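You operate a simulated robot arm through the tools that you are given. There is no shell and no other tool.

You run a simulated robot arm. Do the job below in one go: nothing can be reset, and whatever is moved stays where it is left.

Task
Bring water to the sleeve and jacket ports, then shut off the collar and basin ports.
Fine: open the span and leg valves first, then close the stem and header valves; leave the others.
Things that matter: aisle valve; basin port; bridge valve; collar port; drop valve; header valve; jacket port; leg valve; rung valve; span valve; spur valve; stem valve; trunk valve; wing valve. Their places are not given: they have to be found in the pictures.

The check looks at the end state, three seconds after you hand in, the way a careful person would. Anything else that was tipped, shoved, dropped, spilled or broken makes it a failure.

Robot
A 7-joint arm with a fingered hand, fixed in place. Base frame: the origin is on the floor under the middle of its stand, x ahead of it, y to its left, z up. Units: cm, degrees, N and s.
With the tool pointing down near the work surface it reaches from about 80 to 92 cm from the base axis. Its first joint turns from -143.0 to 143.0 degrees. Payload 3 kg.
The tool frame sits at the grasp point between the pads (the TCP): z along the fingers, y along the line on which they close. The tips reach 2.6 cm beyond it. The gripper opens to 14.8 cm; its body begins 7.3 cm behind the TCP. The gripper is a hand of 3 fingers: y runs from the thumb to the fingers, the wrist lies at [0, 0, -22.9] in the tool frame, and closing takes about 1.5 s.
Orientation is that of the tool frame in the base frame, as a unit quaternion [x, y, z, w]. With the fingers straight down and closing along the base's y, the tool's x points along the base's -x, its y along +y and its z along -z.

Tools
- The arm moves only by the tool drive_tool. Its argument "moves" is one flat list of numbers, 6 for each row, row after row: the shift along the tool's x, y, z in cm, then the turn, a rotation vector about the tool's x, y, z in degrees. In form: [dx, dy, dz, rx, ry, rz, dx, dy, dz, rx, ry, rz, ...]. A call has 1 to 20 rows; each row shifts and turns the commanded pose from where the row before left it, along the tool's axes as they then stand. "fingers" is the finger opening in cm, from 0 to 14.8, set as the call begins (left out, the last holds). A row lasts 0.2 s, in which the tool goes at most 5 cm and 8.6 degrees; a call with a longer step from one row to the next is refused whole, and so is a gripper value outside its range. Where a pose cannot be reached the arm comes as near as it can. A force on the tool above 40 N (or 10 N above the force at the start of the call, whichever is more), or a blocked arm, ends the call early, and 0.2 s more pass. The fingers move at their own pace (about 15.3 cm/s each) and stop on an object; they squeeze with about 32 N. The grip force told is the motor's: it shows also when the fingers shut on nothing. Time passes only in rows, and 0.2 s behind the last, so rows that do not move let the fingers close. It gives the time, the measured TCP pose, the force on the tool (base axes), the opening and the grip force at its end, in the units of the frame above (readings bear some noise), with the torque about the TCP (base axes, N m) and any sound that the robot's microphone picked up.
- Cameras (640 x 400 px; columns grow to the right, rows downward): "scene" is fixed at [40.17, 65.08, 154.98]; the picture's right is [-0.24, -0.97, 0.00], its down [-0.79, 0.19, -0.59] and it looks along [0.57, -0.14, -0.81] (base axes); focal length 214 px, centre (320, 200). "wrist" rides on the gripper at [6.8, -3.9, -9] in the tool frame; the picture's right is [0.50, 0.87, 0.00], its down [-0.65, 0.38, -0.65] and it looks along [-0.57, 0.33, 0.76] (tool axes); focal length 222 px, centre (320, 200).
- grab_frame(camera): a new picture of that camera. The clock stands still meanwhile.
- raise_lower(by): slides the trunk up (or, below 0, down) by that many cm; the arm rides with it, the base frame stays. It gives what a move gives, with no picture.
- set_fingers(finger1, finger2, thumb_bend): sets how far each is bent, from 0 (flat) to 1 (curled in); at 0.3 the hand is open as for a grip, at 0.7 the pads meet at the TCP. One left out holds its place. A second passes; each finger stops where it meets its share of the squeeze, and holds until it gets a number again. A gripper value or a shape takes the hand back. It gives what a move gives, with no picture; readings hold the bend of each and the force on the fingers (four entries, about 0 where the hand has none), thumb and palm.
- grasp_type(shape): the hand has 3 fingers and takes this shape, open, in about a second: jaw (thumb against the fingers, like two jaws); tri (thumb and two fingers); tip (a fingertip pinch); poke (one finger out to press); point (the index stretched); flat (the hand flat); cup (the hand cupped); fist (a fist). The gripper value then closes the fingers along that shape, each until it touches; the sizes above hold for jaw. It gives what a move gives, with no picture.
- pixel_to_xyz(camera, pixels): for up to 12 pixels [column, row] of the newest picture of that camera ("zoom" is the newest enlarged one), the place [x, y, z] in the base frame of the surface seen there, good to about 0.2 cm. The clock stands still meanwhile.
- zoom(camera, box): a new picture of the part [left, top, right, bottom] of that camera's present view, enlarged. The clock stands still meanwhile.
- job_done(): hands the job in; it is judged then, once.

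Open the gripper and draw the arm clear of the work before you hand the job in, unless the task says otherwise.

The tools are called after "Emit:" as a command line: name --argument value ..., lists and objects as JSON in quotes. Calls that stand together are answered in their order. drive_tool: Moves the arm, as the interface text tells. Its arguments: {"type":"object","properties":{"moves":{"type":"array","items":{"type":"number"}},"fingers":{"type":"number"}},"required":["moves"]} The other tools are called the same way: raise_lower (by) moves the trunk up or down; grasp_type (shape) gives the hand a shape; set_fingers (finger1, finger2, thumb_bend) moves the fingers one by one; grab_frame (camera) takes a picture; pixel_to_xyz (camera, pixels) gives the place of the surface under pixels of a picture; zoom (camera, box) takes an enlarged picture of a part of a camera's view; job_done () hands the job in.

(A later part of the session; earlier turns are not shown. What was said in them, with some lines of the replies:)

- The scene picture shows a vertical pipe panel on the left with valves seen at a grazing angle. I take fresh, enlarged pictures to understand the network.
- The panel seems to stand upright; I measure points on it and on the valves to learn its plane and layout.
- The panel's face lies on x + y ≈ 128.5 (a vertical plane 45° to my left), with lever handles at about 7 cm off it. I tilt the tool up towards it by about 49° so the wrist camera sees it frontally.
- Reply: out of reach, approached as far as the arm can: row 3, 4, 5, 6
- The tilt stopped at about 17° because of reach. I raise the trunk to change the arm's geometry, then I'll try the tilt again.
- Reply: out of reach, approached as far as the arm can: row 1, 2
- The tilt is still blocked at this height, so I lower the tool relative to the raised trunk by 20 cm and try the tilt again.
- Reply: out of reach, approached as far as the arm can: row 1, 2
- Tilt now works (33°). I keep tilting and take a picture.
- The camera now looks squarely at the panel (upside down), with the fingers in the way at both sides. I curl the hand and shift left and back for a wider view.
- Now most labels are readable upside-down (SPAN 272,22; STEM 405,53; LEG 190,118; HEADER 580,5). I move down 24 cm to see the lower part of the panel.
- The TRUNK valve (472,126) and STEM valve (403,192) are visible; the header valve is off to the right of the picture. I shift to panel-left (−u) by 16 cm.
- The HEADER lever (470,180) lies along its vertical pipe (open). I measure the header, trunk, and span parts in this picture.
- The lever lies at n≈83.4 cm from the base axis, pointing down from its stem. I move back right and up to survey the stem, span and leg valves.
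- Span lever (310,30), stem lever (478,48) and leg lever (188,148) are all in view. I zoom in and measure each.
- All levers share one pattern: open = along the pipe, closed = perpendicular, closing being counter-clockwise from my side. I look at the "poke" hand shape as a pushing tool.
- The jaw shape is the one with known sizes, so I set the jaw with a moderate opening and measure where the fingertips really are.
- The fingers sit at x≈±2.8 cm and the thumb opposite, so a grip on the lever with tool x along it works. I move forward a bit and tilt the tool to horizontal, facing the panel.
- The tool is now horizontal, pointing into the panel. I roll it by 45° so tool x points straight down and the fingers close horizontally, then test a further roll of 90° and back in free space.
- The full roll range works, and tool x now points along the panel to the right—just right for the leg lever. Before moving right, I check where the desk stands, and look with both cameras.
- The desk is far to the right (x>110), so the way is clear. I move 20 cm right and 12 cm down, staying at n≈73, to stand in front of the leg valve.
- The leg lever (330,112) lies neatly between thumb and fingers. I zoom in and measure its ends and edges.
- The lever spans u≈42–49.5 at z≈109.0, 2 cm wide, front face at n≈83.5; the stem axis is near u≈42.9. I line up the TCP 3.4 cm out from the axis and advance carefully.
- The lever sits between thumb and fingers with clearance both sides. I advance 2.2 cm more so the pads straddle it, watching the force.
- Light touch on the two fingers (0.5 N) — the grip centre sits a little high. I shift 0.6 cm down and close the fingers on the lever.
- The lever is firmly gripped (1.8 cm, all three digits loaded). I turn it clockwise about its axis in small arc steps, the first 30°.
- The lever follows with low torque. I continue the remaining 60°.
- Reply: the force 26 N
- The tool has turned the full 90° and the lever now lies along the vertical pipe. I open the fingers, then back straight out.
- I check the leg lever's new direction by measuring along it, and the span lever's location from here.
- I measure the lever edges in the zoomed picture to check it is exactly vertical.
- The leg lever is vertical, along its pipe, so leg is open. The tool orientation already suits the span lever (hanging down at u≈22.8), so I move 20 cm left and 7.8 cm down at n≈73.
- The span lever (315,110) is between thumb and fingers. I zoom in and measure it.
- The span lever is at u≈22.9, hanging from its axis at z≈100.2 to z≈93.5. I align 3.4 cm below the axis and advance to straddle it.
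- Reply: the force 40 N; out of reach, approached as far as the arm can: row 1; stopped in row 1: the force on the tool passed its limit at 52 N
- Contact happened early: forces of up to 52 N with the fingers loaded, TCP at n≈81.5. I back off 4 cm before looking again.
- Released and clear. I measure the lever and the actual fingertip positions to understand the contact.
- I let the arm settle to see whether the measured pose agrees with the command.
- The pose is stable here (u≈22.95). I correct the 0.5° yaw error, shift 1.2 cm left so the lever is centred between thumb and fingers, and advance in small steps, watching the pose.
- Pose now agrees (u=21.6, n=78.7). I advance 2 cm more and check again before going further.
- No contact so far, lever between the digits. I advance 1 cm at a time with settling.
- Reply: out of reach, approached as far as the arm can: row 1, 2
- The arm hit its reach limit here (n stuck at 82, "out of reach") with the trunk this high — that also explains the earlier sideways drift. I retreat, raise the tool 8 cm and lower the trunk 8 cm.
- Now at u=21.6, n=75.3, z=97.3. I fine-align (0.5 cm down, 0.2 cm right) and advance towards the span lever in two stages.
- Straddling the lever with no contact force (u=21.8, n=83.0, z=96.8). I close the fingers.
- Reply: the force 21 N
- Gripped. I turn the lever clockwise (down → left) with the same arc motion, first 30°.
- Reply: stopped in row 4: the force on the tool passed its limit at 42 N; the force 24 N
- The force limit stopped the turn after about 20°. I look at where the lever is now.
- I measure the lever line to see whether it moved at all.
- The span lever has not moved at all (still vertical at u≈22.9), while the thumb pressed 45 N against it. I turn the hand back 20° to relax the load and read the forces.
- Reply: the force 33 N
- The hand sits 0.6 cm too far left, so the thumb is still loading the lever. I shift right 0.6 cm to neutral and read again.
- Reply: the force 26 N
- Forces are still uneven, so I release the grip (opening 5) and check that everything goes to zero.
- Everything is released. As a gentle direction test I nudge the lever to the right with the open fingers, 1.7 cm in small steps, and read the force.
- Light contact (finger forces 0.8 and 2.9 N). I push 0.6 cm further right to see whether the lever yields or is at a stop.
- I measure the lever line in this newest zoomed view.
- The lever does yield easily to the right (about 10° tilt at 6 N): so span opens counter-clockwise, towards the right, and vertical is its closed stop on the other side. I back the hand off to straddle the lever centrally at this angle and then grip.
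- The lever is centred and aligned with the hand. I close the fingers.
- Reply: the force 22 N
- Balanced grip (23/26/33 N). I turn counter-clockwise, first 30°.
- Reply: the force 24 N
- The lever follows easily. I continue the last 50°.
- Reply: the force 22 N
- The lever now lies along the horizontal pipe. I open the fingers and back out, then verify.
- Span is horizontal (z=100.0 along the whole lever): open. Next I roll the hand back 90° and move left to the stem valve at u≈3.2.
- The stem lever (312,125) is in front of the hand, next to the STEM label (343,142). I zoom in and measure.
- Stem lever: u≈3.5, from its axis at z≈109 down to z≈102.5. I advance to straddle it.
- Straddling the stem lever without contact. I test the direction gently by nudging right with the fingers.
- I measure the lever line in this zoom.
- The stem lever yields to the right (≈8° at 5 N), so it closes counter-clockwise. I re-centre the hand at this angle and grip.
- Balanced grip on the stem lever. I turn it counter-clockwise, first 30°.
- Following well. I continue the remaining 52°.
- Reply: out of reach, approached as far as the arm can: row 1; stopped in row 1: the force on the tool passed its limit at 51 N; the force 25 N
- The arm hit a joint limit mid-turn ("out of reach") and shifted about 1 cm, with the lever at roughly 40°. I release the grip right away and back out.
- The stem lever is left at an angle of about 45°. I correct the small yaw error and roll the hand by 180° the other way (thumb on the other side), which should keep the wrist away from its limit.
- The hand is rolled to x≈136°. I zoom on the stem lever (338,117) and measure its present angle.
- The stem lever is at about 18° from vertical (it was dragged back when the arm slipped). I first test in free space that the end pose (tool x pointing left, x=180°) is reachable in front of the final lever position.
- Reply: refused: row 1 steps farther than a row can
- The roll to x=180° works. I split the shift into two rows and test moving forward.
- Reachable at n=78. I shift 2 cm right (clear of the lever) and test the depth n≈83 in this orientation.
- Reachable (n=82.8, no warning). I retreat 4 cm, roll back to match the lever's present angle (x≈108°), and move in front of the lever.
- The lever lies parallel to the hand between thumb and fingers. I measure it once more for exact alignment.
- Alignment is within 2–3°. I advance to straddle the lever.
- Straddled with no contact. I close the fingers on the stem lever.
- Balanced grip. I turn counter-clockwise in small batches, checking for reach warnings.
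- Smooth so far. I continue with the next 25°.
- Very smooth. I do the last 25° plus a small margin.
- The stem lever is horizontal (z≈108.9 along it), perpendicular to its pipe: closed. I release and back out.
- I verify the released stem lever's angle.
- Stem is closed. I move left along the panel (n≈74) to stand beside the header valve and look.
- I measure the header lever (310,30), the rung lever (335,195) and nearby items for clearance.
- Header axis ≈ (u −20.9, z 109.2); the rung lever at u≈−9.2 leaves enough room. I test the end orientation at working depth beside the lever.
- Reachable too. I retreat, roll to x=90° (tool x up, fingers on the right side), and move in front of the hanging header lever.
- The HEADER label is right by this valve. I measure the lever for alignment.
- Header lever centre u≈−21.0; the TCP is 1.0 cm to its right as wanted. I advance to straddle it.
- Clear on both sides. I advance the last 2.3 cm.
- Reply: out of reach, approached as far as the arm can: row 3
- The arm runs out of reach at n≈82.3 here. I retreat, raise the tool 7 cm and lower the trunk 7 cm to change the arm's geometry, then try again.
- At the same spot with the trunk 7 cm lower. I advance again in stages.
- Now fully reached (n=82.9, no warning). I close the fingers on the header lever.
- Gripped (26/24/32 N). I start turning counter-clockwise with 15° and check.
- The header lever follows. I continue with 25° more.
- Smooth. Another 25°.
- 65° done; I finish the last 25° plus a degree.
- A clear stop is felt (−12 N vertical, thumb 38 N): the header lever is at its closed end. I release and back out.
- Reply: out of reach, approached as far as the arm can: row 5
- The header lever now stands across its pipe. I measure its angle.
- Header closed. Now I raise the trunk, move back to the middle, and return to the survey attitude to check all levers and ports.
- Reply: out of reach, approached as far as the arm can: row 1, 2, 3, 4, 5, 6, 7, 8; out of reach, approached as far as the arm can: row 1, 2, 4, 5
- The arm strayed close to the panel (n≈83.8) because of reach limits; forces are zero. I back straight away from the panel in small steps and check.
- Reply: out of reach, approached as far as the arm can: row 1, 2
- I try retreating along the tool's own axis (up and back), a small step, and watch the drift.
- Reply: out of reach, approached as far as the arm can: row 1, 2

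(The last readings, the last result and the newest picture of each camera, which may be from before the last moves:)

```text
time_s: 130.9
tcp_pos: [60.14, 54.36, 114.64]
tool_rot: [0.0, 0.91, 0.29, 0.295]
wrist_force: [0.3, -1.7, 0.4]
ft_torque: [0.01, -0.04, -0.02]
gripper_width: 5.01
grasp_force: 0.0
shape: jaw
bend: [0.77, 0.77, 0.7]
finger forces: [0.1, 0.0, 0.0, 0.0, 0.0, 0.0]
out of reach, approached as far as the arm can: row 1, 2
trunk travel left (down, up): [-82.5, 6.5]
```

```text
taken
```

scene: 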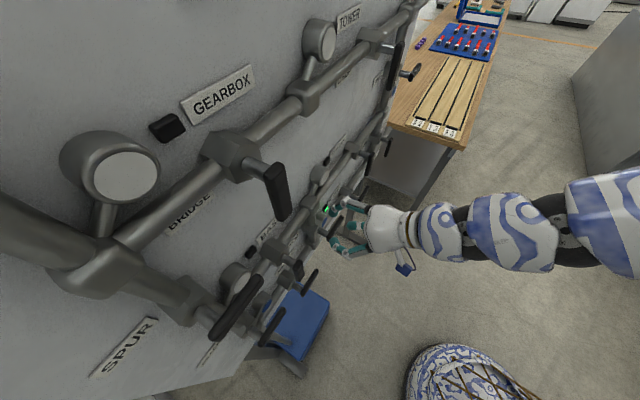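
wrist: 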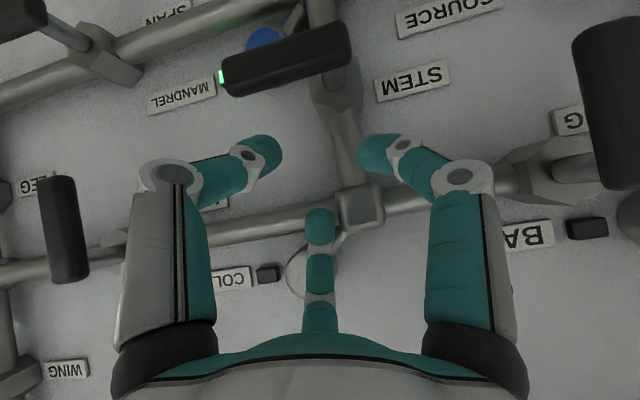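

The arm can't fold back further at this height. More depth below the shoulder helps, so I raise the trunk 6 cm and then move the hand down and back in small steps.

Emit:
raise_lower --by 6

Emit:
drive_tool --moves '[1.266, -1.266, 0.218, 0, 0, 0, 1.266, -1.266, 0.218, 0, 0, 0]'

```text
time_s: 131.9
tcp_pos: [60.13, 54.55, 120.88]
tool_rot: [0.0, 0.911, 0.291, 0.293]
wrist_force: [-0.4, 0.1, 0.7]
ft_torque: [0.02, 0.0, -0.01]
gripper_width: 4.98
grasp_force: 0.0
shape: jaw
bend: [0.77, 0.77, 0.7]
finger forces: [0.0, 0.1, 0.0, 0.0, 0.0, 0.1]
trunk travel left (down, up): [-88.5, 0.5]
```

```text
time_s: 132.5
tcp_pos: [58.7, 53.15, 117.93]
tool_rot: [0.0, 0.91, 0.291, 0.294]
wrist_force: [-0.1, 0.1, -0.5]
ft_torque: [-0.03, 0.02, -0.05]
gripper_width: 4.98
grasp_force: 0.0
shape: jaw
bend: [0.77, 0.77, 0.7]
finger forces: [0.2, 0.1, 0.0, 0.0, 0.1, 0.1]
trunk travel left (down, up): [-88.5, 0.5]
```

That works with no warning (n=79.1). I continue down and back.

Emit:
drive_tool --moves '[1.266, -1.266, 0.218, 0, 0, 0, 1.266, -1.266, 0.218, 0, 0, 0, 1.266, -1.266, 0.218, 0, 0, 0, 1.266, -1.266, 0.218, 0, 0, 0]'

```text
time_s: 133.5
tcp_pos: [55.81, 50.21, 111.8]
tool_rot: [0.001, 0.91, 0.29, 0.295]
wrist_force: [-0.8, 0.8, -0.4]
ft_torque: [0.05, -0.02, -0.01]
gripper_width: 5.01
grasp_force: 0.0
shape: jaw
bend: [0.77, 0.77, 0.7]
finger forces: [0.0, 0.0, 0.0, 0.0, 0.0, 0.0]
trunk travel left (down, up): [-88.5, 0.5]
```

n=75 now. I back straight out another 6 cm.

Emit:
drive_tool --moves '[0.92, -0.92, -1.52, 0, 0, 0, 0.92, -0.92, -1.52, 0, 0, 0, 0.92, -0.92, -1.52, 0, 0, 0]'

Emit:
grab_frame --camera "wrist"

```text
time_s: 134.3
tcp_pos: [53.35, 49.59, 109.63]
tool_rot: [0.0, 0.911, 0.291, 0.294]
wrist_force: [-0.4, -0.1, -0.2]
ft_torque: [-0.03, 0.02, 0.02]
gripper_width: 5.01
grasp_force: 0.0
shape: jaw
bend: [0.77, 0.77, 0.7]
finger forces: [0.0, 0.0, 0.1, 0.0, 0.0, 0.0]
out of reach, approached as far as the arm can: row 1, 2, 3
trunk travel left (down, up): [-88.5, 0.5]
```

```text
taken
```

wrist: 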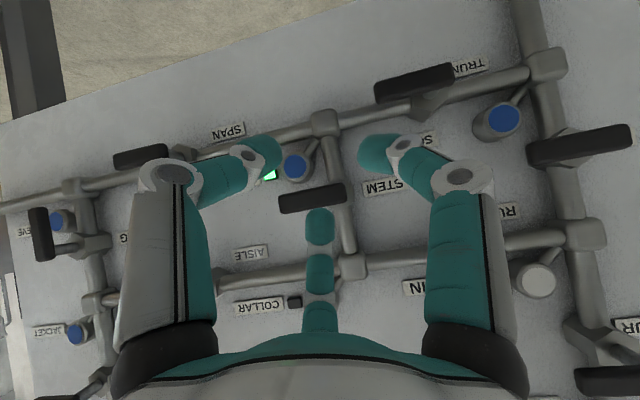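

The ports now show: sleeve (58,222) and jacket (78,333) blue, basin (538,280) white. I curl the hand to see collar, aisle, rung and the rest.

Emit:
grasp_type --shape "fist"

Emit:
grab_frame --camera "wrist"

Emit:
grab_frame --camera "scene"

```text
time_s: 135.2
tcp_pos: [53.43, 49.55, 109.64]
tool_rot: [0.001, 0.911, 0.29, 0.295]
wrist_force: [-0.2, -0.3, -1.2]
ft_torque: [0.02, 0.0, 0.0]
gripper_width: 0.01
grasp_force: 0.1
shape: fist
bend: [1.0, 1.0, 0.58]
finger forces: [0.0, 0.0, 0.0, 0.0, 0.0, 0.0]
trunk travel left (down, up): [-88.5, 0.5]
```

```text
taken
```

wrist: 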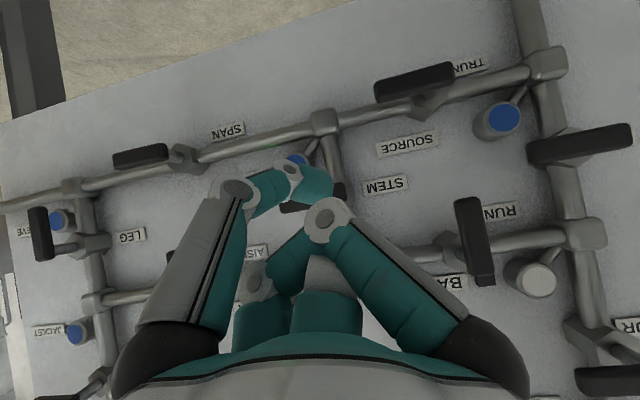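

```text
taken
```

scene: 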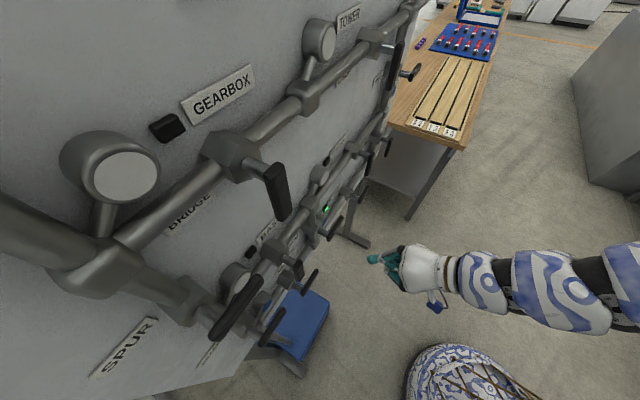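

Rung (475,240) and trunk (415,83) are unchanged. I check the aisle, drop, wing and bridge levers in an enlarged scene view.

Emit:
zoom --camera "scene" --box '[220, 100, 420, 350]'

Emit:
zoom --camera "scene" --box '[290, 0, 450, 110]'

Emit:
zoom --camera "scene" --box '[290, 120, 410, 250]'

```text
1.60 times, centred on (320, 225) of scene
```

zoom: 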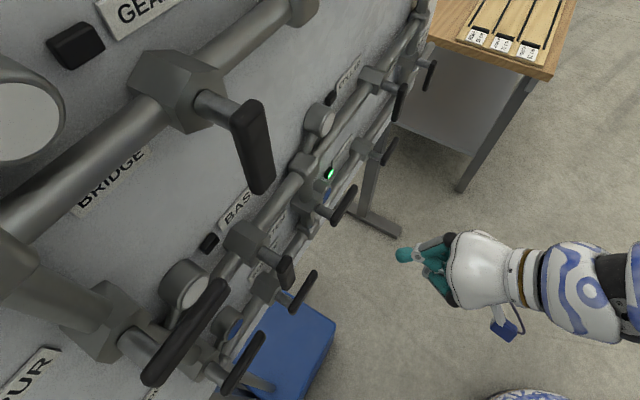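

```text
3.64 times, centred on (370, 55) of scene
```

zoom: 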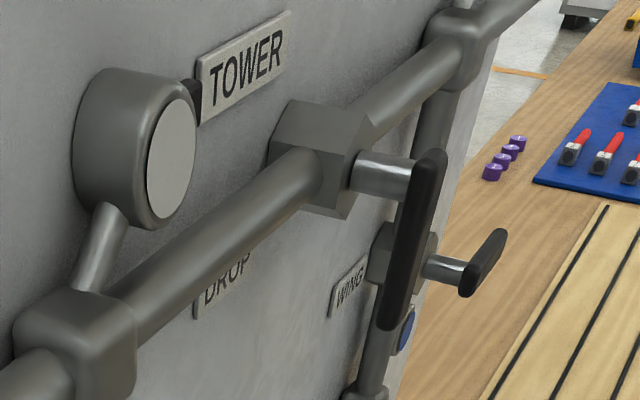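

```text
3.08 times, centred on (350, 185) of scene
```

zoom: 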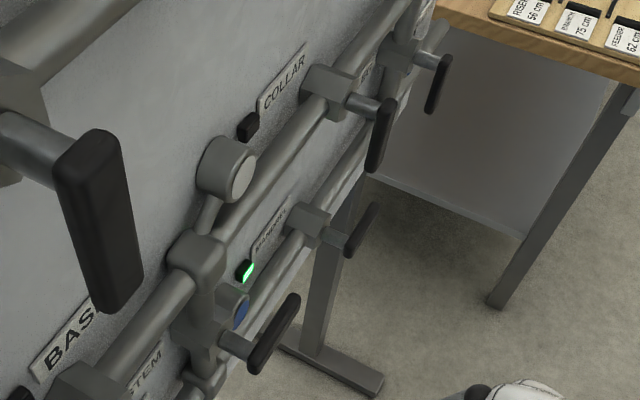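

All levers and ports are as wanted: collar and basin white, sleeve and jacket blue, the other valves unchanged. I draw the hand further back and open the gripper.

Emit:
drive_tool --moves '[1.764, -1.764, 0.163, 0, 0, 0, 1.764, -1.764, 0.163, 0, 0, 0, 1.764, -1.764, 0.163, 0, 0, 0, 0, 0, 0, 0, 0, 0]'

Emit:
grasp_type --shape "jaw"

Emit:
grab_frame --camera "wrist"

Emit:
grab_frame --camera "scene"

```text
time_s: 136.2
tcp_pos: [50.26, 46.56, 103.53]
tool_rot: [0.0, 0.91, 0.291, 0.295]
wrist_force: [0.3, -0.1, -0.2]
ft_torque: [0.0, -0.02, -0.03]
gripper_width: 0.0
grasp_force: 0.0
shape: fist
bend: [1.0, 1.0, 0.58]
finger forces: [0.1, 0.0, 0.0, 0.0, 0.0, 0.0]
out of reach, approached as far as the arm can: row 2
trunk travel left (down, up): [-88.5, 0.5]
```

```text
time_s: 137.1
tcp_pos: [50.35, 46.5, 103.63]
tool_rot: [0.0, 0.91, 0.29, 0.295]
wrist_force: [-0.6, -0.1, 0.3]
ft_torque: [0.0, 0.0, 0.01]
gripper_width: 14.8
grasp_force: 0.1
shape: jaw
bend: [0.3, 0.3, 0.3]
finger forces: [0.1, 0.1, 0.0, 0.1, 0.0, 0.0]
trunk travel left (down, up): [-88.5, 0.5]
```

```text
taken
```

wrist: 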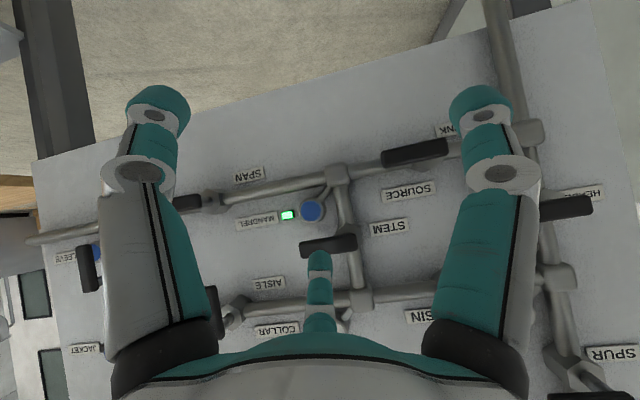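

```text
taken
```

scene: 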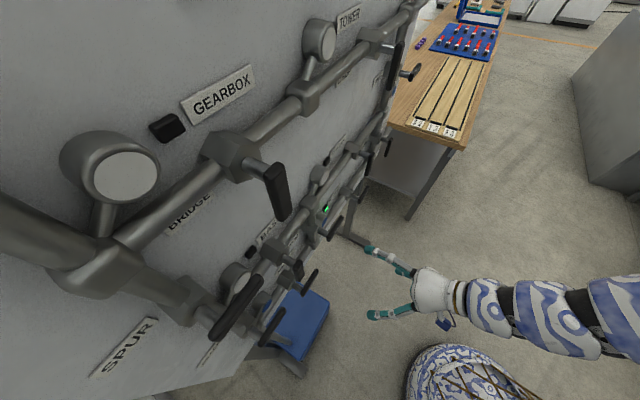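

The gripper is open and the hand is about 10 cm clear of the levers. Span and leg lie along their pipes, and stem (330,244) and header (565,208) lie across theirs. I hand the job in.

Emit:
job_done

```text
The job is handed in.
```

I opened the span and leg valves first, then closed the stem and header valves, and handed the job in. The result of the check has not come back to me.

- **Ports:** In the last pictures the sleeve and jacket ports have turned blue (water). The collar and basin ports have turned white (shut off).
- **Levers:** Span and leg lie along their pipes. Stem and header lie across theirs, within about 2 to 3 degrees of square.
- **Other valves:** The aisle, bridge, drop, rung, spur, trunk and wing levers look as they did at the start.

**Rough moments:**
- On the span valve, the first push was the wrong way and was stopped at the force limit. The lever did not move.
- Partway through the stem turn the arm hit a joint limit, and the tool force reached 51 N before I let go and re-gripped.
- On the way back to the survey position the hand strayed close to the panel, with no contact force in the readings.

The arm now stands back from the panel with the gripper open.
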